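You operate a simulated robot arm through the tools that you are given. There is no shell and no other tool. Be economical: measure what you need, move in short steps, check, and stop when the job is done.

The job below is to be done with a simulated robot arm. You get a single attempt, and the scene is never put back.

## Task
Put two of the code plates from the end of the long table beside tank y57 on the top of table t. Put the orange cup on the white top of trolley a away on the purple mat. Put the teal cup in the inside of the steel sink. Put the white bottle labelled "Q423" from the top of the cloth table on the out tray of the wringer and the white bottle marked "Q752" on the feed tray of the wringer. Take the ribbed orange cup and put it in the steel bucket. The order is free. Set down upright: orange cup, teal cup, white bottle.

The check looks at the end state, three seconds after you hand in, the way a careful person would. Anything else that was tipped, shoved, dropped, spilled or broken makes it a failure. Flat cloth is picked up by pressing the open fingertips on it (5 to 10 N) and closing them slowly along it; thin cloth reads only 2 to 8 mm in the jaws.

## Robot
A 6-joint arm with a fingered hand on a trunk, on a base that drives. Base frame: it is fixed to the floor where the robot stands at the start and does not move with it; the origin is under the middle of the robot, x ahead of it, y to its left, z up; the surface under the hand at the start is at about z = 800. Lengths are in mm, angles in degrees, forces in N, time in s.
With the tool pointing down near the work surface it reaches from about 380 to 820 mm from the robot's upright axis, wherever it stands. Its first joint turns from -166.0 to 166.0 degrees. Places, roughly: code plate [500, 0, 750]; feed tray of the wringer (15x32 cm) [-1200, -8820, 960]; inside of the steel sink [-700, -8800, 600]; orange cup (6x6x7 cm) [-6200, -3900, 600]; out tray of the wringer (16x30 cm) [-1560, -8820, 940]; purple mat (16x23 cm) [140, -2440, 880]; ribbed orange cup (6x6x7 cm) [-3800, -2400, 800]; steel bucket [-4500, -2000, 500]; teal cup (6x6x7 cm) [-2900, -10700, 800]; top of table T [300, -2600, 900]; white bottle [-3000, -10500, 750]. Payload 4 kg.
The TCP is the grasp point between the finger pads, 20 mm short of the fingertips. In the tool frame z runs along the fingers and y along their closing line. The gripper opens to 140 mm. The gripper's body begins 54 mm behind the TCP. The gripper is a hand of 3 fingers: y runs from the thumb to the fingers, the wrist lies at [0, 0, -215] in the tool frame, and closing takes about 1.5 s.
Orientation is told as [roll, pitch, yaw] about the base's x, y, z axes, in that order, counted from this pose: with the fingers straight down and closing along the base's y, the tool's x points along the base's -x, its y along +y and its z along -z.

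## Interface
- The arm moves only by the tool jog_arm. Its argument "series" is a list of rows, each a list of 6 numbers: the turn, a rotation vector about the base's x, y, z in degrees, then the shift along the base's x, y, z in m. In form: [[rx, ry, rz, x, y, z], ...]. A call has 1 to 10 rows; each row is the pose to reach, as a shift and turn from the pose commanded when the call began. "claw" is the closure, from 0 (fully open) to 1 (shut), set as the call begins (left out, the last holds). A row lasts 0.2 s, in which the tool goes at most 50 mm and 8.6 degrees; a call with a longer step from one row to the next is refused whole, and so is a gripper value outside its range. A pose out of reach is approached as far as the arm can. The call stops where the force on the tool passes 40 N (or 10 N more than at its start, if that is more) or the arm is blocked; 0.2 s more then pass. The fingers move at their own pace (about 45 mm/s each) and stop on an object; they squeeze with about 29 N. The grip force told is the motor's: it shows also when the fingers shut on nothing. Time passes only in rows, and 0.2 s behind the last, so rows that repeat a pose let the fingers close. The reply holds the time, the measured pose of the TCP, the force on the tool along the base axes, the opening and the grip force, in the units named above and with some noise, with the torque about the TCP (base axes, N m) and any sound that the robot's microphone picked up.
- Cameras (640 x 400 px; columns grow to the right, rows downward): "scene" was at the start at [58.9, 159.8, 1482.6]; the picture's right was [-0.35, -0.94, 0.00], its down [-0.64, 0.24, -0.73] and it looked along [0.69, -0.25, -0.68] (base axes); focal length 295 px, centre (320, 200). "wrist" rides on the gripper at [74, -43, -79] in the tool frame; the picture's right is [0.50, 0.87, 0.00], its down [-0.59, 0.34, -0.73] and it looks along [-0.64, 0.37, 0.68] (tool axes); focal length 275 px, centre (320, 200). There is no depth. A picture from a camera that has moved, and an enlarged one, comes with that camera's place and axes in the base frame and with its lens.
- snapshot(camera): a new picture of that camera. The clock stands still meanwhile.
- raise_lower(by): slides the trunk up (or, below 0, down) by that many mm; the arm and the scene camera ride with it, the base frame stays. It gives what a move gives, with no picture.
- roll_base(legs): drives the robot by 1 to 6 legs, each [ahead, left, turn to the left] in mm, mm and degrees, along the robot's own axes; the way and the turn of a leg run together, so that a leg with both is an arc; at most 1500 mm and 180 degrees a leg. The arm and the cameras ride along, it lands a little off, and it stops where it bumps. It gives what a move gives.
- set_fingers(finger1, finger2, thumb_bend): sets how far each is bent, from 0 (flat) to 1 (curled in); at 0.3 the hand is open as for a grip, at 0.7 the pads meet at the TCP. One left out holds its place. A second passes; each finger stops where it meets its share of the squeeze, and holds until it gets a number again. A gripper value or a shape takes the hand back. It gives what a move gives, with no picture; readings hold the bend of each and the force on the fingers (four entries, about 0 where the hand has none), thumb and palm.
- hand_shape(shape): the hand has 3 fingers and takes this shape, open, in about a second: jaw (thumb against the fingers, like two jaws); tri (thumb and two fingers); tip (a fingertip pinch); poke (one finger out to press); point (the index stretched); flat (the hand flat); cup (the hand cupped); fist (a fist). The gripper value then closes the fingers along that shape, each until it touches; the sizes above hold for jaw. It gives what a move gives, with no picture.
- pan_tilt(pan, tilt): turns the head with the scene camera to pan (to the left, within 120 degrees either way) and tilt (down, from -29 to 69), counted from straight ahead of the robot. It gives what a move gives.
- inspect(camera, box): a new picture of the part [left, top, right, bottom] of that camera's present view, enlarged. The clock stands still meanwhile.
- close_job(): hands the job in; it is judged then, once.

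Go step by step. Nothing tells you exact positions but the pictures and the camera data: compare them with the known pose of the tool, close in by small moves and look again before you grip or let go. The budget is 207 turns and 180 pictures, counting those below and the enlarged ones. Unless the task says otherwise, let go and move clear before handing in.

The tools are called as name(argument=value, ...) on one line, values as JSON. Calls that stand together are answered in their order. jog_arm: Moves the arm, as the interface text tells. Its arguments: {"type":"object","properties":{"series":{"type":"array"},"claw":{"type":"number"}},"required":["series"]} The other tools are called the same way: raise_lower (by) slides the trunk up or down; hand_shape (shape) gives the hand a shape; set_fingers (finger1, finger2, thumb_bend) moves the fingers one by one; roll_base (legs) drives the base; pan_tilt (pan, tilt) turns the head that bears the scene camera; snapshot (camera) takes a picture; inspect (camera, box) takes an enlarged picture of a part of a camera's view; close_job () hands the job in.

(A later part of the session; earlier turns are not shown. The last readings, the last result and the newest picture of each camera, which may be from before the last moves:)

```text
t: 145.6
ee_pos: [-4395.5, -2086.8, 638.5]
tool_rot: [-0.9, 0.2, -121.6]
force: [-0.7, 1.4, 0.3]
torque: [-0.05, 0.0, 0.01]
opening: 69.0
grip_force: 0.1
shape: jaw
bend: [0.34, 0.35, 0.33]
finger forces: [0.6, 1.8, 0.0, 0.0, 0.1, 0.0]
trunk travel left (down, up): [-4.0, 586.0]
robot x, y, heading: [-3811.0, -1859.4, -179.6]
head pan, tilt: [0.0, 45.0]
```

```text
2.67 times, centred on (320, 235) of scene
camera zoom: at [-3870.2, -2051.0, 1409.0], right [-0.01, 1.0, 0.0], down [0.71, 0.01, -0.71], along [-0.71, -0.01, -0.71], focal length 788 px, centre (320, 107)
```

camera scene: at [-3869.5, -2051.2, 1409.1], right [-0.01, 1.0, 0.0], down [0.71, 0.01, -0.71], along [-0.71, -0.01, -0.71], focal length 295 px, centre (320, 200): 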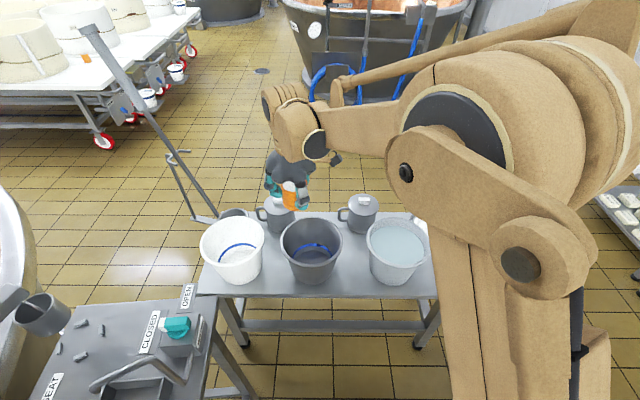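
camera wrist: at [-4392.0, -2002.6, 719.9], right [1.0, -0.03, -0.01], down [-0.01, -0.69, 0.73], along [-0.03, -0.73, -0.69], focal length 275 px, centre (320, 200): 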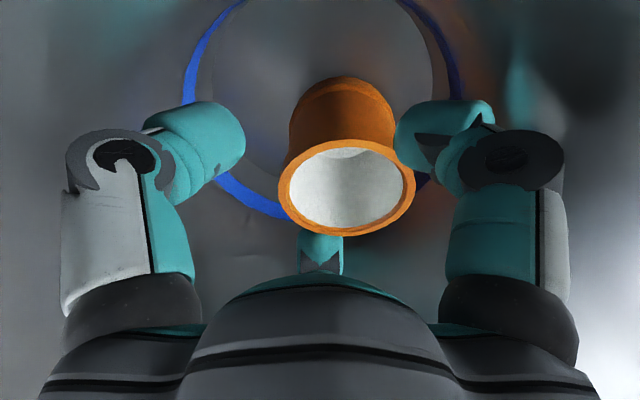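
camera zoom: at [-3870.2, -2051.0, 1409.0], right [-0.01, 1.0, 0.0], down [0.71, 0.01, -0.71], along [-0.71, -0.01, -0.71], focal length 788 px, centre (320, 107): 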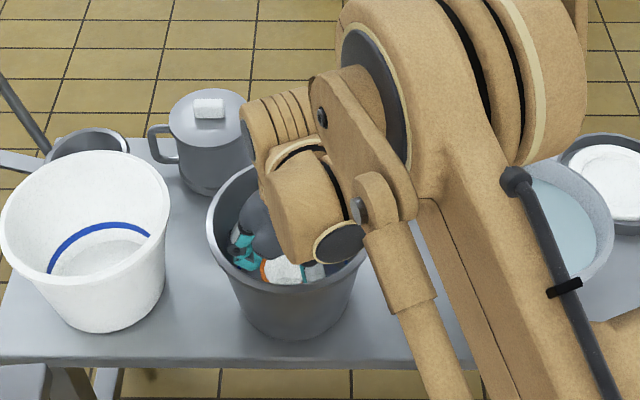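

jog_arm(series=[[0, 0, 0, 0.006, 0, 0.006], [0, 0, 0, 0.008, 0, 0.014], [0, 0, 0, 0.008, 0, 0.022], [0, 0, 0, 0.008, 0, 0.03], [0, 0, 0, 0.008, 0, 0.04], [0, 0, 0, 0.008, 0, 0.06]])

snapshot(camera="wrist")

```text
t: 147.0
ee_pos: [-4387.1, -2086.2, 700.8]
tool_rot: [-0.9, 0.2, -121.5]
force: [-0.2, -0.1, 0.2]
torque: [0.0, 0.04, 0.01]
opening: 69.5
grip_force: 0.0
shape: jaw
bend: [0.34, 0.34, 0.33]
finger forces: [0.0, 0.0, 0.0, 0.0, 0.1, 0.0]
trunk travel left (down, up): [-4.0, 586.0]
robot x, y, heading: [-3810.6, -1859.9, -179.3]
head pan, tilt: [0.0, 45.0]
```

```text
117 pictures are left
camera wrist: at [-4382.9, -2002.5, 781.0], right [1.0, -0.03, -0.01], down [-0.01, -0.69, 0.73], along [-0.03, -0.73, -0.69], focal length 275 px, centre (320, 200)
```

wrist: 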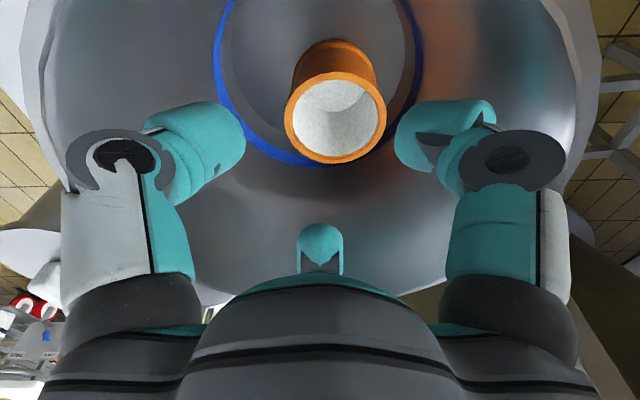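

The cup stands upright in the bucket. I rise clear and look towards trolley A for the other orange cup.

jog_arm(series=[[0, 0, 0, 0, 0, 0.05], [0, 0, 0, 0, 0, 0.1], [0, 0, 0, 0, 0, 0.15], [0, 0, 0, 0, 0, 0.2], [0, 0, 0, 0, 0, 0.25], [0, 0, 0, 0, 0, 0.3], [0, 0, 0, 0, 0, 0.35], [0, 0, 0, 0, 0, 0.4]], claw=0)

raise_lower(by=200)

pan_tilt(pan=35, tilt=25)

snapshot(camera="scene")

```text
t: 148.8
ee_pos: [-4385.7, -2087.6, 1097.6]
tool_rot: [-0.9, 0.3, -121.5]
force: [-0.1, 0.0, 1.4]
torque: [0.01, 0.0, 0.01]
opening: 139.8
grip_force: 0.2
shape: jaw
bend: [0.3, 0.3, 0.3]
finger forces: [0.0, 0.1, 0.1, 0.0, 0.0, 0.0]
trunk travel left (down, up): [-4.0, 586.0]
robot x, y, heading: [-3811.1, -1857.5, -179.5]
head pan, tilt: [0.0, 45.0]
```

```text
t: 151.0
ee_pos: [-4386.6, -2086.7, 1297.0]
tool_rot: [-0.9, 0.1, -121.5]
force: [-0.9, 0.0, 0.4]
torque: [-0.04, -0.01, 0.05]
opening: 139.9
grip_force: 0.0
shape: jaw
bend: [0.3, 0.3, 0.3]
finger forces: [0.1, 0.0, 0.1, 0.0, 0.0, 0.0]
trunk travel left (down, up): [-204.0, 386.0]
robot x, y, heading: [-3810.3, -1863.3, -179.6]
head pan, tilt: [0.0, 45.0]
```

```text
t: 152.0
ee_pos: [-4386.9, -2088.5, 1296.4]
tool_rot: [-0.8, 0.2, -121.4]
force: [0.2, 0.1, 1.1]
torque: [-0.01, 0.01, 0.0]
opening: 140.0
grip_force: 0.1
shape: jaw
bend: [0.3, 0.3, 0.3]
finger forces: [0.1, 0.0, 0.0, 0.0, 0.1, 0.0]
trunk travel left (down, up): [-204.0, 386.0]
robot x, y, heading: [-3814.1, -1859.2, -179.4]
head pan, tilt: [35.0, 25.0]
```

```text
116 pictures are left
camera scene: at [-3863.8, -2103.9, 1639.5], right [-0.58, 0.81, 0.0], down [0.34, 0.25, -0.91], along [-0.74, -0.53, -0.42], focal length 295 px, centre (320, 200)
```

scene: 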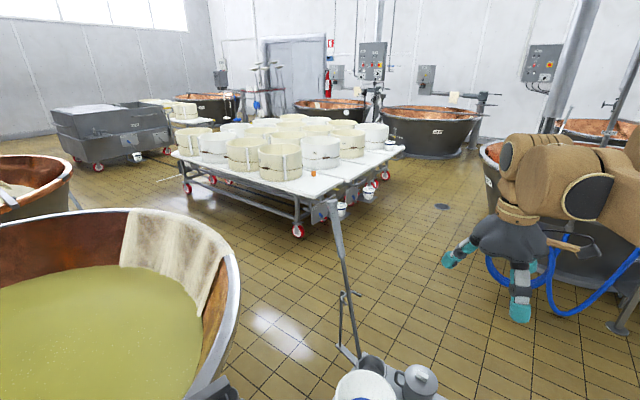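

inspect(camera="scene", box=[160, 90, 420, 250])

pan_tilt(pan=80, tilt=20)

snapshot(camera="scene")

```text
2.46 times, centred on (290, 170) of scene
camera zoom: at [-3863.8, -2103.9, 1639.5], right [-0.58, 0.81, 0.0], down [0.34, 0.25, -0.91], along [-0.74, -0.53, -0.42], focal length 727 px, centre (394, 274)
```

zoom: 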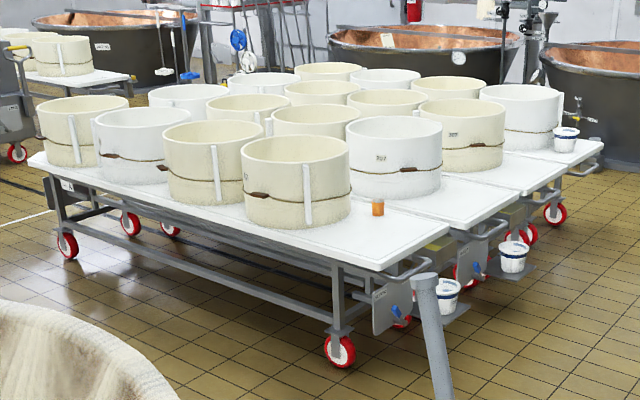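

```text
t: 153.1
ee_pos: [-4386.0, -2087.4, 1297.3]
tool_rot: [-1.0, 0.2, -121.5]
force: [0.3, -0.1, -0.1]
torque: [-0.02, -0.04, -0.01]
opening: 139.6
grip_force: 0.1
shape: jaw
bend: [0.3, 0.3, 0.3]
finger forces: [0.0, 0.0, 0.0, 0.0, 0.0, 0.1]
trunk travel left (down, up): [-204.0, 386.0]
robot x, y, heading: [-3809.7, -1857.5, -179.5]
head pan, tilt: [80.0, 20.0]
```

```text
114 pictures are left
camera scene: at [-3804.2, -2142.3, 1647.7], right [-0.99, 0.17, 0.0], down [0.06, 0.34, -0.94], along [-0.16, -0.93, -0.34], focal length 295 px, centre (320, 200)
```

scene: 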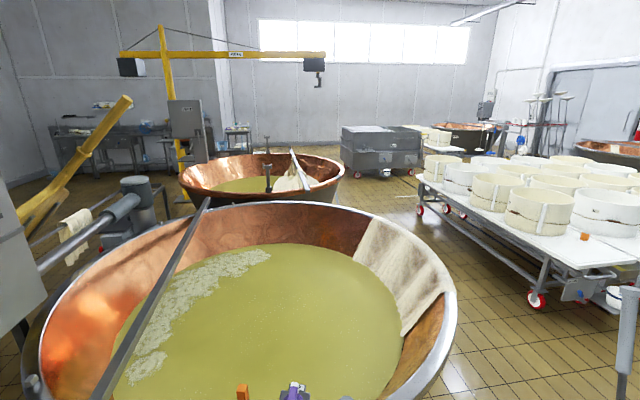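

Trolley A is the near one; its orange cup is at about (-6160, -3840), best reached from the trolley's near end. I check the aisle round the right side of the bucket table.

pan_tilt(pan=-5, tilt=30)

snapshot(camera="scene")

pan_tilt(pan=-55, tilt=35)

snapshot(camera="scene")

```text
t: 154.7
ee_pos: [-4386.1, -2087.4, 1297.7]
tool_rot: [-0.9, 0.2, -121.5]
force: [-0.2, -0.2, 0.3]
torque: [-0.02, -0.02, -0.02]
opening: 140.2
grip_force: 0.0
shape: jaw
bend: [0.3, 0.3, 0.3]
finger forces: [0.0, 0.1, 0.0, 0.0, 0.0, 0.0]
trunk travel left (down, up): [-204.0, 386.0]
robot x, y, heading: [-3807.8, -1860.0, -179.5]
head pan, tilt: [-5.0, 30.0]
```

```text
113 pictures are left
camera scene: at [-3878.9, -2043.4, 1631.6], right [0.08, 1.0, 0.0], down [0.5, -0.04, -0.87], along [-0.86, 0.07, -0.5], focal length 295 px, centre (320, 200)
```

scene: 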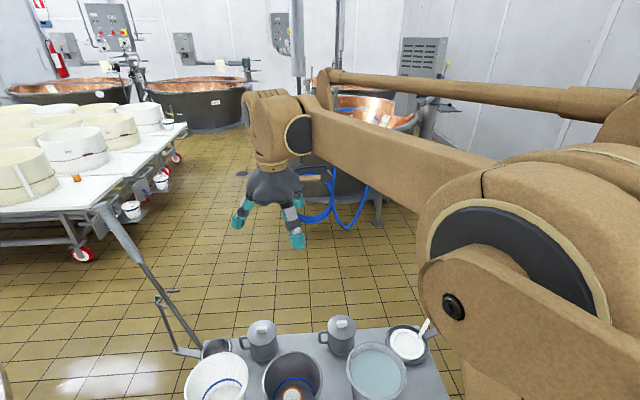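

```text
t: 155.9
ee_pos: [-4386.2, -2086.8, 1296.8]
tool_rot: [-0.8, 0.2, -121.5]
force: [0.4, 0.3, 0.5]
torque: [0.03, -0.01, 0.0]
opening: 139.9
grip_force: 0.1
shape: jaw
bend: [0.3, 0.3, 0.3]
finger forces: [0.0, 0.1, 0.1, 0.1, 0.0, 0.0]
trunk travel left (down, up): [-204.0, 386.0]
robot x, y, heading: [-3809.4, -1859.6, -179.2]
head pan, tilt: [-55.0, 35.0]
```

```text
112 pictures are left
camera scene: at [-3839.9, -1978.8, 1623.8], right [0.81, 0.58, 0.0], down [0.33, -0.47, -0.82], along [-0.48, 0.67, -0.57], focal length 295 px, centre (320, 200)
```

scene: 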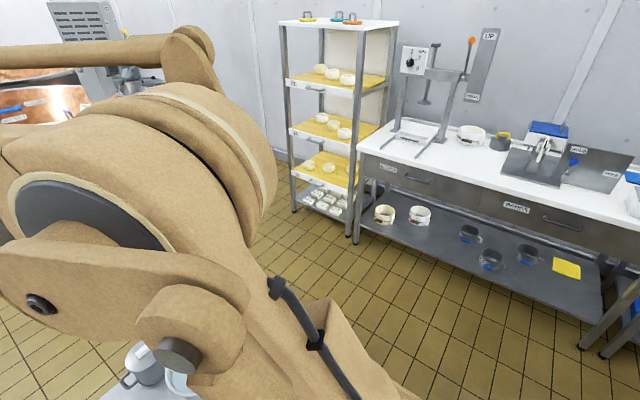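

The right-hand aisle (y from -400 to -1570) is clear. I go right, then ahead past the bucket table.

roll_base(legs=[[0, -830, 0], [1500, 0, 0], [150, 0, 0]])

pan_tilt(pan=70, tilt=30)

snapshot(camera="scene")

```text
t: 168.2
ee_pos: [-6037.6, -1288.9, 1296.2]
tool_rot: [-0.8, 0.2, -121.1]
force: [-0.2, 0.3, -0.3]
torque: [0.01, -0.03, 0.02]
opening: 140.0
grip_force: 0.1
shape: jaw
bend: [0.3, 0.3, 0.3]
finger forces: [0.0, 0.0, 0.1, 0.0, 0.0, 0.0]
trunk travel left (down, up): [-204.0, 386.0]
robot x, y, heading: [-5461.5, -1054.2, -179.0]
head pan, tilt: [-55.0, 35.0]
```

```text
t: 170.3
ee_pos: [-6036.5, -1289.6, 1296.5]
tool_rot: [-0.9, 0.2, -121.1]
force: [0.7, 0.3, -0.3]
torque: [-0.01, 0.01, 0.01]
opening: 139.7
grip_force: 0.0
shape: jaw
bend: [0.3, 0.3, 0.3]
finger forces: [0.1, 0.0, 0.0, 0.0, 0.0, 0.0]
trunk travel left (down, up): [-204.0, 386.0]
robot x, y, heading: [-5463.1, -1061.3, -179.1]
head pan, tilt: [70.0, 30.0]
```

```text
111 pictures are left
camera scene: at [-5468.5, -1333.5, 1631.6], right [-0.94, 0.33, 0.0], down [0.16, 0.47, -0.87], along [-0.28, -0.82, -0.5], focal length 295 px, centre (320, 200)
```

scene: 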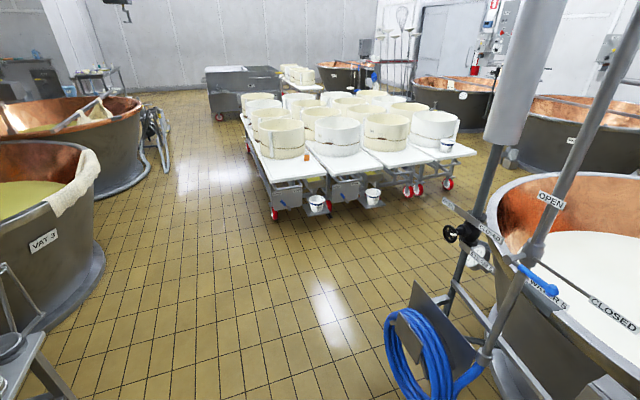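

The trolley end is visible with the orange cup near its corner. I bring the hand to the centre, turn left to face it, and look down at my own base to learn its size.

jog_arm(series=[[0, 0, 0, 0.01, 0.045, 0], [0, 0, 0, 0.02, 0.09, 0], [0, 0, 0, 0.03, 0.135, 0], [0, 0, 0, 0.04, 0.18, 0], [0, 0, 0, 0.05, 0.22, 0]])

roll_base(legs=[[0, 0, 89]])

pan_tilt(pan=-20, tilt=69)

snapshot(camera="scene")

```text
t: 171.5
ee_pos: [-5987.0, -1066.8, 1299.1]
tool_rot: [-0.9, 0.2, -121.0]
force: [-0.3, 0.5, -0.4]
torque: [0.02, 0.01, -0.02]
opening: 139.7
grip_force: 0.1
shape: jaw
bend: [0.3, 0.3, 0.3]
finger forces: [0.0, 0.0, 0.0, 0.0, 0.1, 0.1]
trunk travel left (down, up): [-204.0, 386.0]
robot x, y, heading: [-5459.7, -1055.4, -179.1]
head pan, tilt: [70.0, 30.0]
```

```text
t: 175.7
ee_pos: [-5447.7, -1582.3, 1299.9]
tool_rot: [-0.9, 0.2, -30.7]
force: [0.1, -1.4, 0.3]
torque: [-0.01, 0.01, -0.04]
opening: 139.9
grip_force: 0.1
shape: jaw
bend: [0.3, 0.3, 0.3]
finger forces: [0.0, 0.0, 0.0, 0.0, 0.0, 0.0]
trunk travel left (down, up): [-204.0, 386.0]
robot x, y, heading: [-5464.1, -1054.9, -89.0]
head pan, tilt: [70.0, 30.0]
```

```text
t: 177.4
ee_pos: [-5447.4, -1582.1, 1298.8]
tool_rot: [-0.9, 0.2, -30.8]
force: [0.7, -0.6, 0.4]
torque: [0.0, 0.0, 0.01]
opening: 139.9
grip_force: 0.0
shape: jaw
bend: [0.3, 0.3, 0.3]
finger forces: [0.0, 0.0, 0.0, 0.0, 0.0, 0.0]
trunk travel left (down, up): [-204.0, 386.0]
robot x, y, heading: [-5461.6, -1057.2, -88.9]
head pan, tilt: [-20.0, 68.8]
```

```text
110 pictures are left
camera scene: at [-5289.6, -1087.6, 1580.2], right [-0.95, 0.32, 0.0], down [0.3, 0.88, -0.36], along [-0.12, -0.34, -0.93], focal length 295 px, centre (320, 200)
```

scene: 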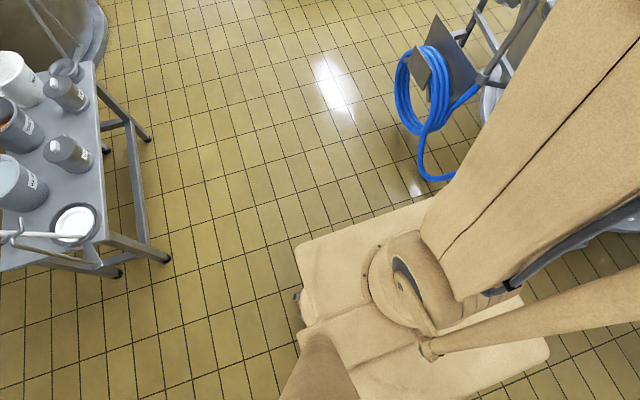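

My base is compact (front about 220 mm ahead of the axis). I drive ahead past the hose stand, then right, to stand in front of the trolley's end.

roll_base(legs=[[1500, 0, 0], [250, 0, -1], [0, -650, 0]])

pan_tilt(pan=0, tilt=45)

snapshot(camera="scene")

```text
t: 189.2
ee_pos: [-6029.4, -3320.7, 1299.4]
tool_rot: [-0.8, 0.3, -30.1]
force: [-0.8, 0.3, 0.0]
torque: [-0.02, 0.01, -0.02]
opening: 140.1
grip_force: 0.0
shape: jaw
bend: [0.3, 0.3, 0.3]
finger forces: [0.0, 0.0, 0.0, 0.0, 0.0, 0.1]
trunk travel left (down, up): [-204.0, 386.0]
robot x, y, heading: [-6048.8, -2792.8, -88.1]
head pan, tilt: [-20.0, 68.8]
```

```text
t: 190.1
ee_pos: [-6029.8, -3320.3, 1299.2]
tool_rot: [-1.0, 0.1, -30.2]
force: [0.3, -0.2, -0.2]
torque: [-0.03, 0.0, 0.03]
opening: 139.9
grip_force: 0.1
shape: jaw
bend: [0.3, 0.3, 0.3]
finger forces: [0.0, 0.0, 0.1, 0.0, 0.0, 0.0]
trunk travel left (down, up): [-204.0, 386.0]
robot x, y, heading: [-6050.8, -2795.9, -88.2]
head pan, tilt: [0.0, 45.0]
```

```text
109 pictures are left
camera scene: at [-5857.1, -2852.4, 1608.9], right [-1.0, -0.03, 0.0], down [-0.02, 0.71, -0.71], along [0.02, -0.71, -0.71], focal length 295 px, centre (320, 200)
```

scene: 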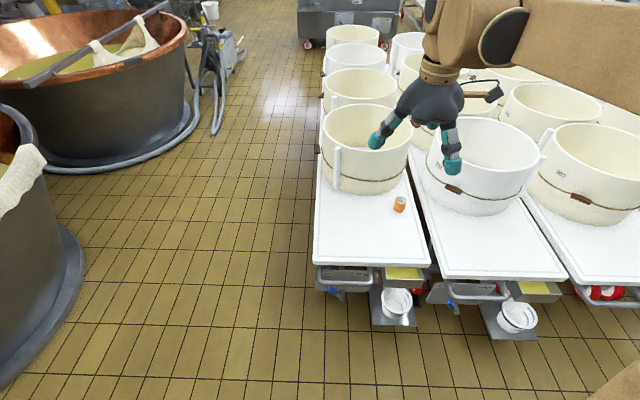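

inspect(camera="scene", box=[300, 80, 560, 290])

```text
1.90 times, centred on (430, 185) of scene
camera zoom: at [-5857.1, -2852.4, 1608.9], right [-1.0, -0.03, 0.0], down [-0.02, 0.71, -0.71], along [0.02, -0.71, -0.71], focal length 563 px, centre (110, 229)
```

zoom: 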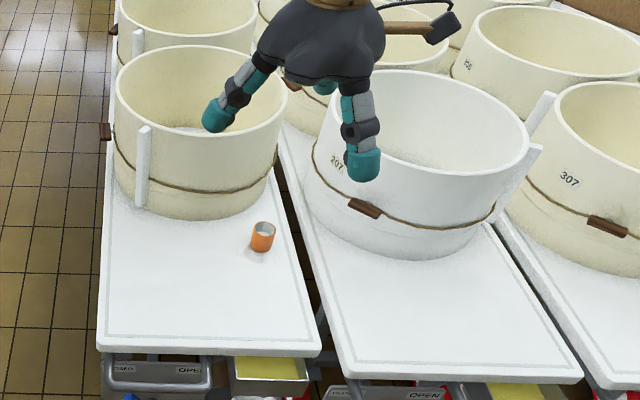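

The cup is at about (-6201, -3806), about 125 mm clear of the nearest hoop. I drive up to the trolley end and lower the trunk.

roll_base(legs=[[260, -110, -1.9]])

raise_lower(by=-200)

pan_tilt(pan=-5, tilt=45)

snapshot(camera="scene")

```text
t: 192.1
ee_pos: [-6152.1, -3578.6, 1298.2]
tool_rot: [-0.8, 0.2, -31.9]
force: [-0.2, 0.2, 0.2]
torque: [0.0, -0.01, -0.01]
opening: 139.8
grip_force: 0.1
shape: jaw
bend: [0.3, 0.3, 0.3]
finger forces: [0.0, 0.0, 0.0, 0.0, 0.1, 0.0]
trunk travel left (down, up): [-204.0, 386.0]
robot x, y, heading: [-6156.5, -3054.8, -89.9]
head pan, tilt: [0.0, 45.0]
```

```text
t: 194.2
ee_pos: [-6151.6, -3578.5, 1099.0]
tool_rot: [-0.9, 0.2, -31.9]
force: [0.9, 0.7, 0.3]
torque: [-0.01, 0.0, -0.01]
opening: 139.8
grip_force: 0.1
shape: jaw
bend: [0.3, 0.3, 0.3]
finger forces: [0.0, 0.1, 0.0, 0.0, 0.0, 0.0]
trunk travel left (down, up): [-4.0, 586.0]
robot x, y, heading: [-6157.4, -3056.3, -89.8]
head pan, tilt: [0.0, 45.0]
```

```text
t: 194.9
ee_pos: [-6152.2, -3578.9, 1099.7]
tool_rot: [-0.9, 0.3, -31.9]
force: [-0.4, 0.8, -1.1]
torque: [0.01, 0.02, 0.0]
opening: 139.7
grip_force: 0.1
shape: jaw
bend: [0.3, 0.3, 0.3]
finger forces: [0.0, 0.0, 0.0, 0.1, 0.1, 0.0]
trunk travel left (down, up): [-4.0, 586.0]
robot x, y, heading: [-6157.5, -3052.6, -90.1]
head pan, tilt: [-5.0, 45.0]
```

```text
107 pictures are left
camera scene: at [-5972.4, -3115.8, 1409.0], right [-1.0, 0.09, 0.0], down [0.06, 0.7, -0.71], along [-0.06, -0.7, -0.71], focal length 295 px, centre (320, 200)
```

scene: 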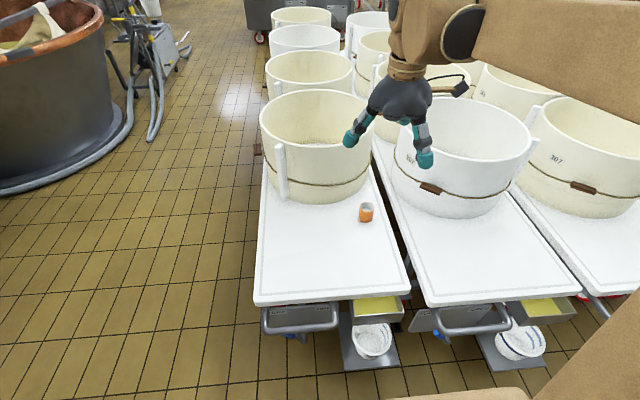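

Cup ≈ (-6194, -3801). I move over it and lower to z ≈ 800.

jog_arm(series=[[0, 0, 0, -0.008, -0.045, 0], [0, 0, 0, -0.016, -0.09, 0], [0, 0, 0, -0.025, -0.135, -0.01], [0, 0, 0, -0.034, -0.18, -0.03], [0, 0, 0, -0.042, -0.222, -0.05], [0, 0, 0, -0.042, -0.222, -0.1], [0, 0, 0, -0.042, -0.222, -0.15], [0, 0, 0, -0.042, -0.222, -0.2], [0, 0, 0, -0.042, -0.222, -0.25], [0, 0, 0, -0.042, -0.222, -0.3]])

snapshot(camera="wrist")

inspect(camera="scene", box=[260, 80, 460, 280])

```text
t: 197.1
ee_pos: [-6193.6, -3800.8, 795.8]
tool_rot: [-0.9, 0.2, -31.9]
force: [0.0, -0.4, -0.2]
torque: [0.0, 0.01, -0.03]
opening: 140.0
grip_force: 0.0
shape: jaw
bend: [0.3, 0.3, 0.3]
finger forces: [0.0, 0.0, 0.0, 0.0, 0.0, 0.0]
trunk travel left (down, up): [-4.0, 586.0]
robot x, y, heading: [-6154.9, -3050.7, -89.8]
head pan, tilt: [-5.0, 45.0]
```

```text
106 pictures are left
camera wrist: at [-6278.6, -3798.3, 877.2], right [0.03, 1.0, -0.01], down [0.69, -0.01, 0.73], along [0.73, -0.03, -0.69], focal length 275 px, centre (320, 200)
```

wrist: 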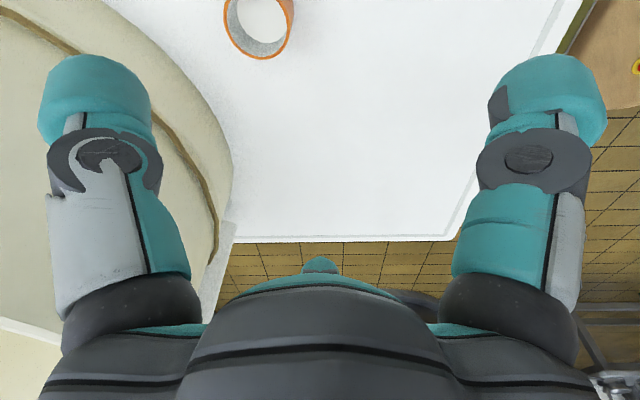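

```text
2.00 times, centred on (360, 180) of scene
camera zoom: at [-5972.5, -3116.3, 1409.0], right [-1.0, 0.09, 0.0], down [0.06, 0.7, -0.71], along [-0.06, -0.7, -0.71], focal length 591 px, centre (240, 240)
```

zoom: 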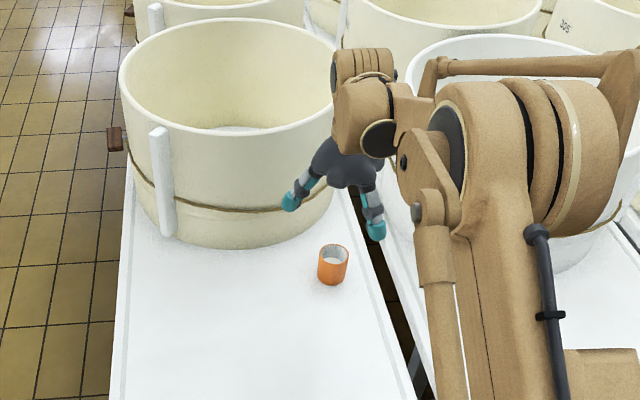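

Triangulation puts the cup lower and farther: centre (-6214, -3857), rim z ≈ 600. I adjust the arm, drive 90 mm closer and look again.

jog_arm(series=[[0, 0, 0, -0.02, 0.034, 0]])

roll_base(legs=[[90, 0, 0]])

jog_arm(series=[[0, 0, 0, 0, 0, -0.04], [0, 0, 0, 0, 0, -0.08], [0, 0, 0, 0, 0, -0.1]])

snapshot(camera="wrist")

inspect(camera="scene", box=[260, 80, 460, 280])

```text
t: 197.5
ee_pos: [-6212.8, -3766.7, 797.5]
tool_rot: [-1.0, 0.2, -32.0]
force: [0.2, -0.2, -0.9]
torque: [-0.03, 0.03, -0.02]
opening: 139.5
grip_force: 0.2
shape: jaw
bend: [0.3, 0.3, 0.3]
finger forces: [0.1, 0.1, 0.0, 0.0, 0.0, 0.0]
trunk travel left (down, up): [-4.0, 586.0]
robot x, y, heading: [-6155.5, -3052.6, -89.9]
head pan, tilt: [-5.0, 45.0]
```

```text
t: 198.6
ee_pos: [-6212.0, -3856.4, 798.9]
tool_rot: [-0.9, 0.2, -31.9]
force: [-0.1, 0.3, -0.2]
torque: [-0.03, 0.01, 0.01]
opening: 139.8
grip_force: 0.0
shape: jaw
bend: [0.3, 0.3, 0.3]
finger forces: [0.0, 0.2, 0.1, 0.0, 0.0, 0.1]
trunk travel left (down, up): [-4.0, 586.0]
robot x, y, heading: [-6158.6, -3145.0, -90.0]
head pan, tilt: [-5.0, 45.0]
```

```text
t: 199.4
ee_pos: [-6212.6, -3855.4, 696.5]
tool_rot: [-0.8, 0.2, -31.9]
force: [0.7, -0.1, -1.5]
torque: [-0.01, 0.02, 0.02]
opening: 139.6
grip_force: 0.1
shape: jaw
bend: [0.3, 0.3, 0.3]
finger forces: [0.0, 0.0, 0.1, 0.0, 0.0, 0.1]
trunk travel left (down, up): [-4.0, 586.0]
robot x, y, heading: [-6156.2, -3139.1, -89.8]
head pan, tilt: [-5.0, 45.0]
```

```text
104 pictures are left
camera wrist: at [-6296.1, -3852.8, 776.8], right [0.03, 1.0, -0.01], down [0.69, -0.01, 0.73], along [0.73, -0.03, -0.69], focal length 275 px, centre (320, 200)
```

wrist: 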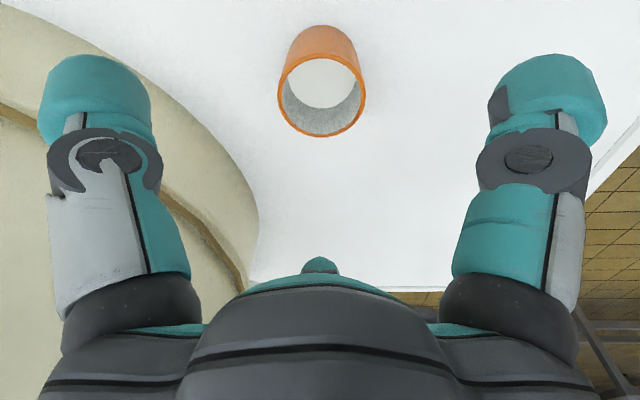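

```text
2.00 times, centred on (360, 180) of scene
camera zoom: at [-5972.3, -3205.5, 1409.0], right [-1.0, 0.09, 0.0], down [0.06, 0.7, -0.71], along [-0.06, -0.7, -0.71], focal length 591 px, centre (240, 240)
```

zoom: 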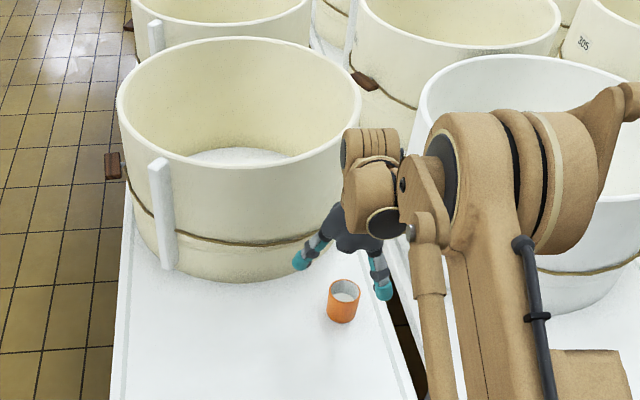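

Well centred now. I descend to the cup and close on it.

jog_arm(series=[[0, 0, 0, -0.001, -0.001, -0.04], [0, 0, 0, -0.001, -0.001, -0.08], [0, 0, 0, -0.001, -0.001, -0.1], [0, 0, 0, -0.001, -0.001, -0.112]])

snapshot(camera="wrist")

```text
t: 200.4
ee_pos: [-6212.2, -3856.1, 586.3]
tool_rot: [-0.9, 0.3, -31.9]
force: [-0.7, 0.1, -0.2]
torque: [-0.01, 0.01, 0.0]
opening: 140.1
grip_force: 0.0
shape: jaw
bend: [0.3, 0.3, 0.3]
finger forces: [0.0, 0.0, 0.1, 0.0, 0.0, 0.1]
trunk travel left (down, up): [-4.0, 586.0]
robot x, y, heading: [-6157.4, -3144.7, -90.1]
head pan, tilt: [-5.0, 45.0]
```

```text
102 pictures are left
camera wrist: at [-6297.0, -3852.9, 665.8], right [0.03, 1.0, -0.01], down [0.69, -0.01, 0.73], along [0.73, -0.03, -0.69], focal length 275 px, centre (320, 200)
```

wrist: 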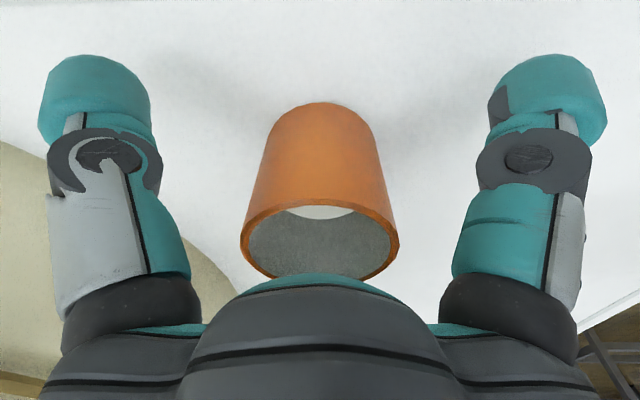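

jog_arm(series=[[0, 0, 0, 0, 0, -0.003], [0, 0, 0, 0, 0, -0.003], [0, 0, 0, 0, 0, -0.003], [0, 0, 0, 0, 0, -0.003], [0, 0, 0, 0, 0, -0.003], [0, 0, 0, 0, 0, -0.003], [0, 0, 0, 0, 0, -0.003]], claw=1)

snapshot(camera="wrist")

```text
t: 202.0
ee_pos: [-6212.7, -3855.4, 582.9]
tool_rot: [-0.8, 0.2, -31.9]
force: [-0.3, 0.2, -0.6]
torque: [-0.02, 0.02, -0.02]
opening: 46.3
grip_force: 29.0
shape: jaw
bend: [0.42, 0.42, 0.41]
finger forces: [24.8, 24.3, 0.0, 0.1, 26.8, 0.0]
trunk travel left (down, up): [-4.0, 586.0]
robot x, y, heading: [-6156.1, -3141.5, -89.6]
head pan, tilt: [-5.0, 45.0]
```

```text
101 pictures are left
camera wrist: at [-6297.5, -3853.0, 663.1], right [0.03, 1.0, -0.01], down [0.69, -0.01, 0.73], along [0.73, -0.03, -0.69], focal length 275 px, centre (320, 200)
```

wrist: 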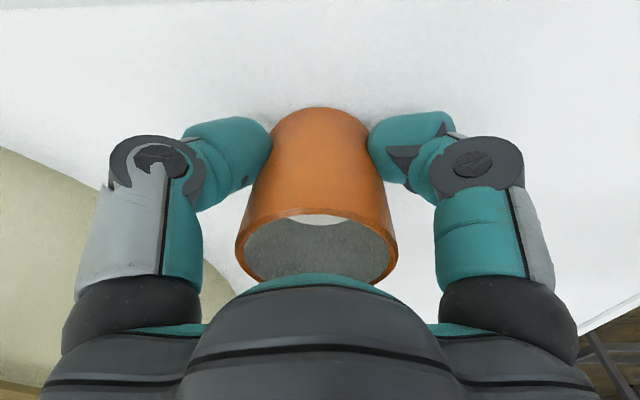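

Gripped. I lift, draw the arm in, raise the trunk and back out the way I came.

jog_arm(series=[[0, 0, 0, 0, 0, 0.03], [0, 0, 0, 0, 0, 0.08], [0, 0, 0, 0, 0, 0.13], [0, 0, 0, 0, 0, 0.18], [0, 0, 0, 0, 0, 0.23], [0, 0, 0, 0, 0, 0.28], [0, 0, 0, 0, 0, 0.33], [0, 0, 0, 0.01, 0.03, 0.36], [0, 0, 0, 0.02, 0.07, 0.38], [0, 0, 0, 0.03, 0.11, 0.4]])

raise_lower(by=250)

roll_base(legs=[[-350, 0, 0], [0, 690, 0], [-1500, 0, 0], [-240, 0, 0]])

```text
t: 204.2
ee_pos: [-6184.5, -3746.5, 983.8]
tool_rot: [-0.9, 0.2, -31.9]
force: [0.6, 0.8, -1.0]
torque: [-0.01, 0.02, 0.01]
opening: 46.3
grip_force: 29.1
shape: jaw
bend: [0.42, 0.42, 0.41]
finger forces: [24.6, 24.2, 0.0, 0.0, 27.2, 0.0]
trunk travel left (down, up): [-4.0, 586.0]
robot x, y, heading: [-6156.1, -3143.3, -89.9]
head pan, tilt: [-5.0, 45.0]
```

```text
t: 206.8
ee_pos: [-6183.9, -3748.0, 1232.8]
tool_rot: [-0.9, 0.3, -31.9]
force: [-0.3, -0.6, -1.3]
torque: [0.02, 0.04, 0.03]
opening: 46.3
grip_force: 28.9
shape: jaw
bend: [0.42, 0.42, 0.41]
finger forces: [24.5, 24.2, 0.1, 0.1, 27.1, 0.0]
trunk travel left (down, up): [-254.0, 336.0]
robot x, y, heading: [-6155.2, -3142.6, -89.9]
head pan, tilt: [-5.0, 45.0]
```

```text
t: 220.8
ee_pos: [-5513.3, -1671.1, 1235.3]
tool_rot: [-0.9, 0.1, -30.7]
force: [0.0, -0.1, -0.9]
torque: [-0.01, 0.02, -0.02]
opening: 46.3
grip_force: 28.9
shape: jaw
bend: [0.42, 0.42, 0.41]
finger forces: [24.7, 24.3, 0.1, 0.0, 27.3, 0.1]
trunk travel left (down, up): [-254.0, 336.0]
robot x, y, heading: [-5499.7, -1068.7, -88.6]
head pan, tilt: [-5.0, 45.0]
```

To stay clear of the ladle handle on the bucket table I turn to face +x here and drive straight back along the aisle, then right to table T.

roll_base(legs=[[0, 0, 88.6], [1500, 0, 0], [1500, 0, 0], [1450, 0, 0]])

roll_base(legs=[[0, -1350, 0]])

pan_tilt(pan=0, tilt=35)

snapshot(camera="scene")

```text
t: 246.0
ee_pos: [-420.6, -924.8, 1233.3]
tool_rot: [-0.8, 0.2, 59.3]
force: [0.0, 0.4, -0.9]
torque: [0.02, -0.01, 0.02]
opening: 45.9
grip_force: 28.2
shape: jaw
bend: [0.42, 0.42, 0.41]
finger forces: [24.0, 24.3, 0.0, 0.0, 27.0, 0.0]
trunk travel left (down, up): [-254.0, 336.0]
robot x, y, heading: [-1025.2, -908.1, 1.4]
head pan, tilt: [-5.0, 45.0]
```

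```text
t: 252.8
ee_pos: [-381.9, -2270.8, 1233.2]
tool_rot: [-0.9, 0.2, 60.1]
force: [0.3, -1.2, -0.8]
torque: [0.0, -0.01, -0.02]
opening: 45.9
grip_force: 29.2
shape: jaw
bend: [0.42, 0.42, 0.41]
finger forces: [24.1, 24.2, 0.0, 0.1, 27.0, 0.1]
trunk travel left (down, up): [-254.0, 336.0]
robot x, y, heading: [-987.2, -2265.6, 2.1]
head pan, tilt: [-5.0, 45.0]
```

```text
t: 253.5
ee_pos: [-380.8, -2270.8, 1234.2]
tool_rot: [-0.8, 0.2, 60.0]
force: [-0.3, -0.4, -1.1]
torque: [-0.02, -0.03, 0.0]
opening: 46.0
grip_force: 29.1
shape: jaw
bend: [0.42, 0.42, 0.41]
finger forces: [24.1, 24.2, 0.0, 0.1, 27.0, 0.0]
trunk travel left (down, up): [-254.0, 336.0]
robot x, y, heading: [-984.7, -2264.1, 2.0]
head pan, tilt: [0.0, 35.0]
```

```text
100 pictures are left
camera scene: at [-923.7, -2072.1, 1673.8], right [0.03, -1.0, 0.0], down [-0.57, -0.02, -0.82], along [0.82, 0.03, -0.57], focal length 295 px, centre (320, 200)
```

scene: 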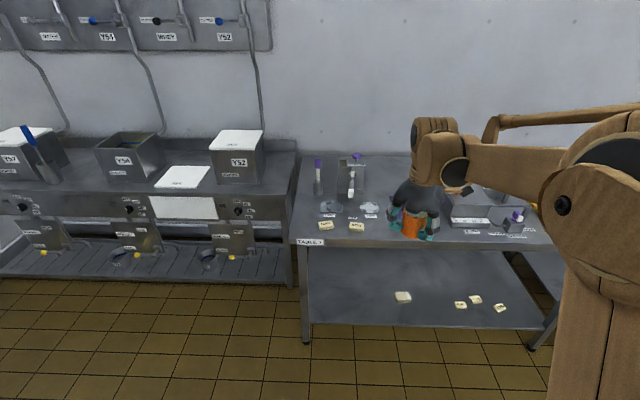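

roll_base(legs=[[420, -90, -2]])

pan_tilt(pan=-5, tilt=42)

snapshot(camera="scene")

```text
t: 256.1
ee_pos: [37.8, -2375.2, 1233.9]
tool_rot: [-0.7, 0.2, 57.8]
force: [0.5, 0.4, -1.3]
torque: [-0.01, 0.03, 0.05]
opening: 45.9
grip_force: 29.4
shape: jaw
bend: [0.42, 0.42, 0.41]
finger forces: [24.0, 24.3, 0.0, 0.0, 27.1, 0.0]
trunk travel left (down, up): [-254.0, 336.0]
robot x, y, heading: [-566.2, -2346.6, -0.1]
head pan, tilt: [0.0, 35.0]
```

```text
t: 256.8
ee_pos: [37.0, -2375.5, 1233.6]
tool_rot: [-0.9, 0.2, 57.8]
force: [0.6, 1.3, -1.0]
torque: [0.0, -0.02, -0.01]
opening: 46.0
grip_force: 29.0
shape: jaw
bend: [0.42, 0.42, 0.41]
finger forces: [24.1, 24.4, 0.0, 0.0, 27.1, 0.0]
trunk travel left (down, up): [-254.0, 336.0]
robot x, y, heading: [-566.4, -2346.5, -0.1]
head pan, tilt: [-5.0, 42.0]
```

```text
99 pictures are left
camera scene: at [-502.1, -2163.7, 1663.4], right [-0.09, -1.0, 0.0], down [-0.67, 0.06, -0.74], along [0.74, -0.07, -0.67], focal length 295 px, centre (320, 200)
```

scene: 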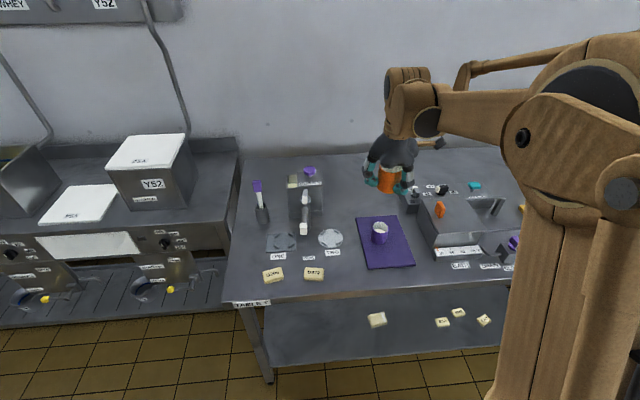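

inspect(camera="scene", box=[330, 190, 450, 290])

```text
4.00 times, centred on (390, 240) of scene
camera zoom: at [-502.1, -2163.7, 1663.4], right [-0.09, -1.0, 0.0], down [-0.67, 0.06, -0.74], along [0.74, -0.07, -0.67], focal length 1182 px, centre (40, 40)
```

zoom: 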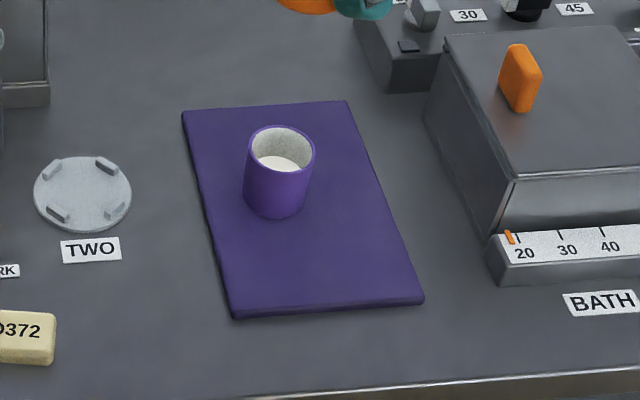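

Purple cup at (152, -2432); free near-right part of the mat, target (80, -2488). I turn the hand so the camera faces me (away from the bath) and no finger points at the purple cup.

jog_arm(series=[[0, 0, -8.5, 0, 0, 0], [0, 0, -17, 0, 0, 0], [0, 0, -25.5, 0, 0, 0], [0, 0, -34, 0, 0, 0], [0, 0, -42.5, 0.01, -0.02, 0], [0, 0, -51, 0.02, -0.04, 0], [0, 0, -59.5, 0.03, -0.06, 0], [0, 0, -68, 0.035, -0.08, 0], [0, 0, -76.5, 0.04, -0.1, 0], [0, 0, -85, 0.043, -0.113, 0]])

jog_arm(series=[[0, 0, -8.5, 0, 0, -0.03], [0, 0, -17, 0, 0, -0.07], [0, 0, -24, 0, 0, -0.12], [0, 0, -24, 0, 0, -0.17], [0, 0, -24, 0, 0, -0.22], [0, 0, -24, 0, 0, -0.25]])

snapshot(camera="wrist")

inspect(camera="scene", box=[330, 190, 450, 290])

```text
t: 259.0
ee_pos: [80.4, -2489.5, 1233.8]
tool_rot: [-0.9, 0.2, -27.2]
force: [0.5, -0.3, -0.4]
torque: [0.0, 0.02, 0.01]
opening: 46.0
grip_force: 28.9
shape: jaw
bend: [0.42, 0.42, 0.41]
finger forces: [24.1, 24.4, 0.0, 0.0, 27.5, 0.0]
trunk travel left (down, up): [-254.0, 336.0]
robot x, y, heading: [-567.9, -2343.0, -0.5]
head pan, tilt: [-5.0, 42.0]
```

```text
t: 260.4
ee_pos: [79.5, -2488.1, 983.3]
tool_rot: [-0.9, 0.2, -51.2]
force: [-0.4, 0.4, -0.8]
torque: [-0.02, 0.01, 0.03]
opening: 46.0
grip_force: 28.9
shape: jaw
bend: [0.42, 0.42, 0.41]
finger forces: [24.2, 24.5, 0.0, 0.0, 27.8, 0.0]
trunk travel left (down, up): [-254.0, 336.0]
robot x, y, heading: [-565.9, -2345.1, -0.4]
head pan, tilt: [-5.0, 42.0]
```

```text
97 pictures are left
camera wrist: at [1.1, -2457.3, 1063.5], right [0.36, 0.93, -0.01], down [0.64, -0.24, 0.73], along [0.67, -0.27, -0.69], focal length 275 px, centre (320, 200)
```

wrist: 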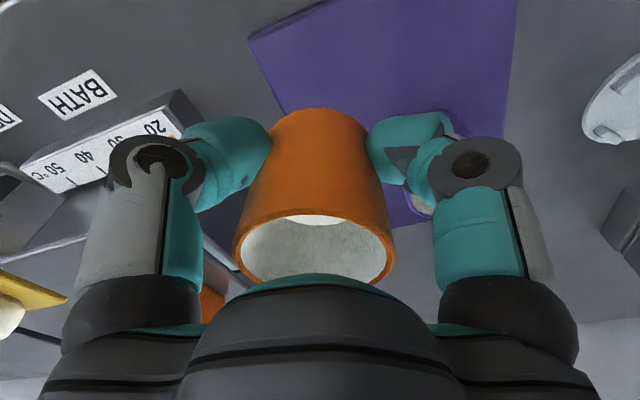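

```text
4.00 times, centred on (390, 240) of scene
camera zoom: at [-501.5, -2164.0, 1663.3], right [-0.09, -1.0, 0.0], down [-0.67, 0.06, -0.74], along [0.74, -0.07, -0.67], focal length 1182 px, centre (40, 40)
```

zoom: 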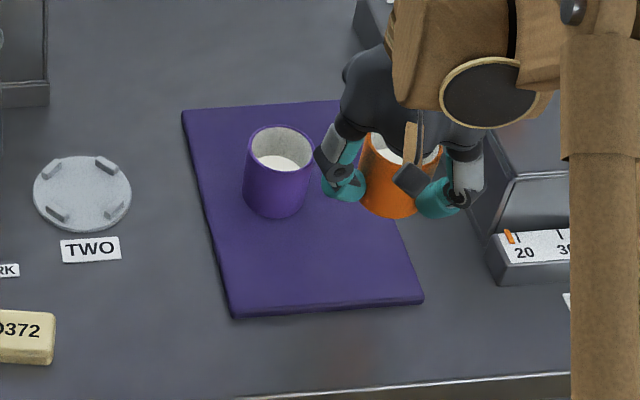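

jog_arm(series=[[0, 0, 0, 0, 0, -0.03], [0, 0, 0, 0, 0, -0.05], [0, 0, 0, 0, 0, -0.058], [0, 0, 0, 0, 0, -0.062], [0, 0, 0, 0, 0, -0.066], [0, 0, 0, 0, 0, -0.07], [0, 0, 0, 0, 0, -0.074], [0, 0, 0, 0, 0, -0.078]])

inspect(camera="scene", box=[330, 190, 450, 290])

```text
t: 262.2
ee_pos: [80.4, -2488.0, 905.6]
tool_rot: [-0.9, 0.2, -51.2]
force: [0.8, 0.0, -1.3]
torque: [-0.05, -0.01, -0.03]
opening: 46.1
grip_force: 29.3
shape: jaw
bend: [0.42, 0.42, 0.41]
finger forces: [24.2, 24.5, 0.1, 0.0, 28.1, 0.0]
trunk travel left (down, up): [-254.0, 336.0]
robot x, y, heading: [-564.2, -2344.9, -0.3]
head pan, tilt: [-5.0, 42.0]
```

```text
4.00 times, centred on (390, 240) of scene
camera zoom: at [-501.8, -2163.9, 1663.3], right [-0.09, -1.0, 0.0], down [-0.67, 0.06, -0.74], along [0.74, -0.07, -0.67], focal length 1182 px, centre (40, 40)
```

zoom: 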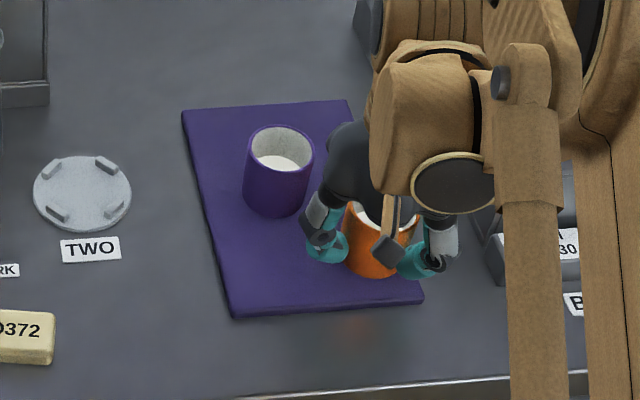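

jog_arm(series=[[0, 0, 0, 0, 0.004, -0.003], [0, 0, 0, 0, 0.006, -0.006], [0, 0, 0, 0, 0.006, -0.009], [0, 0, 0, 0, 0.006, -0.012], [0, 0, 0, 0, 0.006, -0.015], [0, 0, 0, 0, 0.006, -0.018], [0, 0, 0, 0, 0.006, -0.021]])

snapshot(camera="wrist")

```text
t: 262.9
ee_pos: [78.4, -2482.4, 899.7]
tool_rot: [-0.9, 0.1, -51.2]
force: [1.3, -2.9, 30.8]
torque: [-0.26, 0.25, 0.08]
opening: 48.4
grip_force: 29.3
shape: jaw
bend: [0.42, 0.42, 0.4]
finger forces: [30.8, 30.8, 0.1, 0.0, 37.4, 0.1]
trunk travel left (down, up): [-254.0, 336.0]
robot x, y, heading: [-567.6, -2344.0, -0.2]
head pan, tilt: [-5.0, 42.0]
stopped in row 3: the force on the tool passed its limit at 44 N (the readings are from after the stop); the commanded pose is now the measured one
```

```text
94 pictures are left
camera wrist: at [0.4, -2452.6, 981.6], right [0.36, 0.93, -0.01], down [0.64, -0.24, 0.73], along [0.68, -0.27, -0.68], focal length 275 px, centre (320, 200)
```

wrist: 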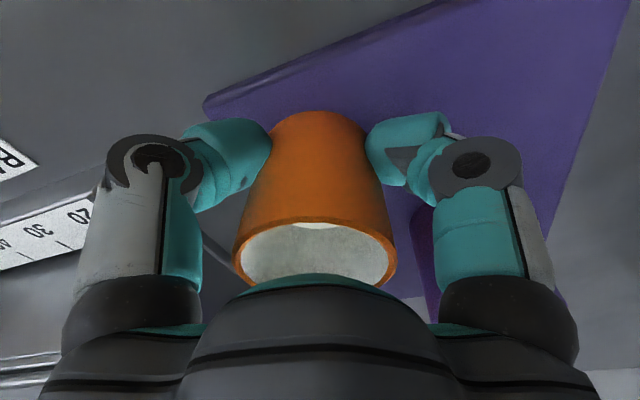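

The cup rests on the mat. I open, then rise straight up.

jog_arm(series=[[0, 0, 0, 0, 0, 0.001], [0, 0, 0, 0, 0, 0.001], [0, 0, 0, 0, 0, 0.001], [0, 0, 0, 0, 0, 0.001], [0, 0, 0, 0, 0, 0.001], [0, 0, 0, 0, 0, 0.001], [0, 0, 0, 0, 0, 0.03], [0, 0, 0, 0, 0, 0.08], [0, 0, 0, 0, 0, 0.13], [0, 0, 0, 0, 0, 0.18]], claw=0)

jog_arm(series=[[0, 0, 0, 0, 0, 0.05], [0, 0, 0, 0, 0, 0.1], [0, 0, 0, 0, 0, 0.15]])

inspect(camera="scene", box=[250, 170, 490, 320])

```text
t: 265.1
ee_pos: [77.9, -2484.4, 1079.8]
tool_rot: [-1.0, 0.2, -51.2]
force: [0.4, -0.2, -0.2]
torque: [-0.01, 0.0, -0.03]
opening: 139.8
grip_force: 0.1
shape: jaw
bend: [0.3, 0.3, 0.3]
finger forces: [0.1, 0.0, 0.0, 0.0, 0.0, 0.1]
trunk travel left (down, up): [-254.0, 336.0]
robot x, y, heading: [-567.8, -2343.6, -0.2]
head pan, tilt: [-5.0, 42.0]
```

```text
t: 265.9
ee_pos: [80.7, -2484.5, 1233.2]
tool_rot: [-0.9, 0.1, -51.1]
force: [0.0, 0.4, 0.8]
torque: [-0.04, 0.01, -0.01]
opening: 139.8
grip_force: 0.0
shape: jaw
bend: [0.3, 0.3, 0.3]
finger forces: [0.1, 0.0, 0.0, 0.0, 0.0, 0.0]
trunk travel left (down, up): [-254.0, 336.0]
robot x, y, heading: [-570.1, -2343.5, -0.2]
head pan, tilt: [-5.0, 42.0]
```

```text
2.67 times, centred on (370, 245) of scene
camera zoom: at [-503.0, -2163.9, 1663.4], right [-0.09, -1.0, 0.0], down [-0.67, 0.06, -0.74], along [0.74, -0.07, -0.67], focal length 788 px, centre (187, 80)
```

zoom: 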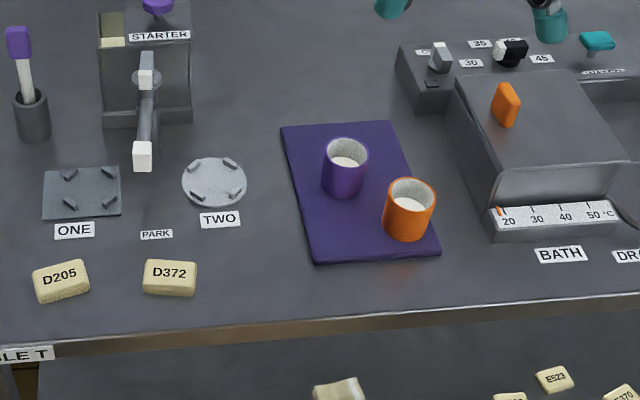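

Orange cup and purple cup stand properly on the mat. Now I go to the far end: back off, turn right to face -y and drive down the open aisle at x ≈ -1000.

roll_base(legs=[[-430, 0, 0], [0, 0, -89.8], [1500, 0, 0], [1500, 0, 0]])

pan_tilt(pan=0, tilt=15)

snapshot(camera="scene")

```text
t: 286.4
ee_pos: [-1262.7, -5980.7, 1229.9]
tool_rot: [-0.9, 0.1, -143.1]
force: [-0.2, 0.2, -0.8]
torque: [0.01, -0.02, -0.01]
opening: 140.2
grip_force: 0.2
shape: jaw
bend: [0.3, 0.3, 0.3]
finger forces: [0.1, 0.0, 0.0, 0.1, 0.1, 0.0]
trunk travel left (down, up): [-254.0, 336.0]
robot x, y, heading: [-1102.3, -5339.1, -92.4]
head pan, tilt: [-5.0, 42.0]
```

```text
t: 287.3
ee_pos: [-1263.2, -5981.0, 1231.8]
tool_rot: [-0.9, 0.1, -143.0]
force: [-0.6, -0.4, 0.5]
torque: [-0.04, 0.0, -0.02]
opening: 140.2
grip_force: 0.2
shape: jaw
bend: [0.3, 0.3, 0.3]
finger forces: [0.0, 0.0, 0.0, 0.0, 0.0, 0.0]
trunk travel left (down, up): [-254.0, 336.0]
robot x, y, heading: [-1101.5, -5336.7, -91.9]
head pan, tilt: [0.0, 15.0]
```

```text
92 pictures are left
camera scene: at [-914.8, -5418.9, 1705.7], right [-1.0, 0.04, 0.0], down [0.01, 0.26, -0.97], along [-0.03, -0.96, -0.26], focal length 295 px, centre (320, 200)
```

scene: 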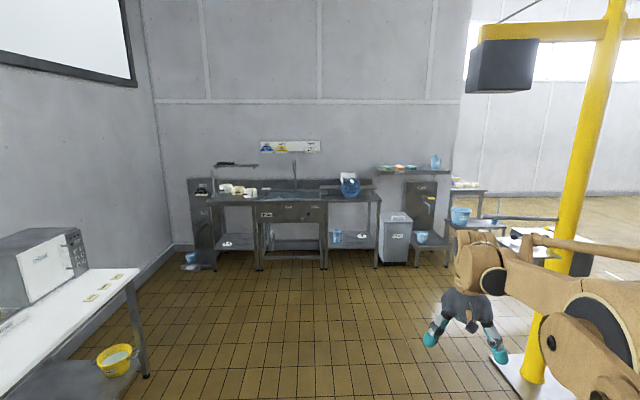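

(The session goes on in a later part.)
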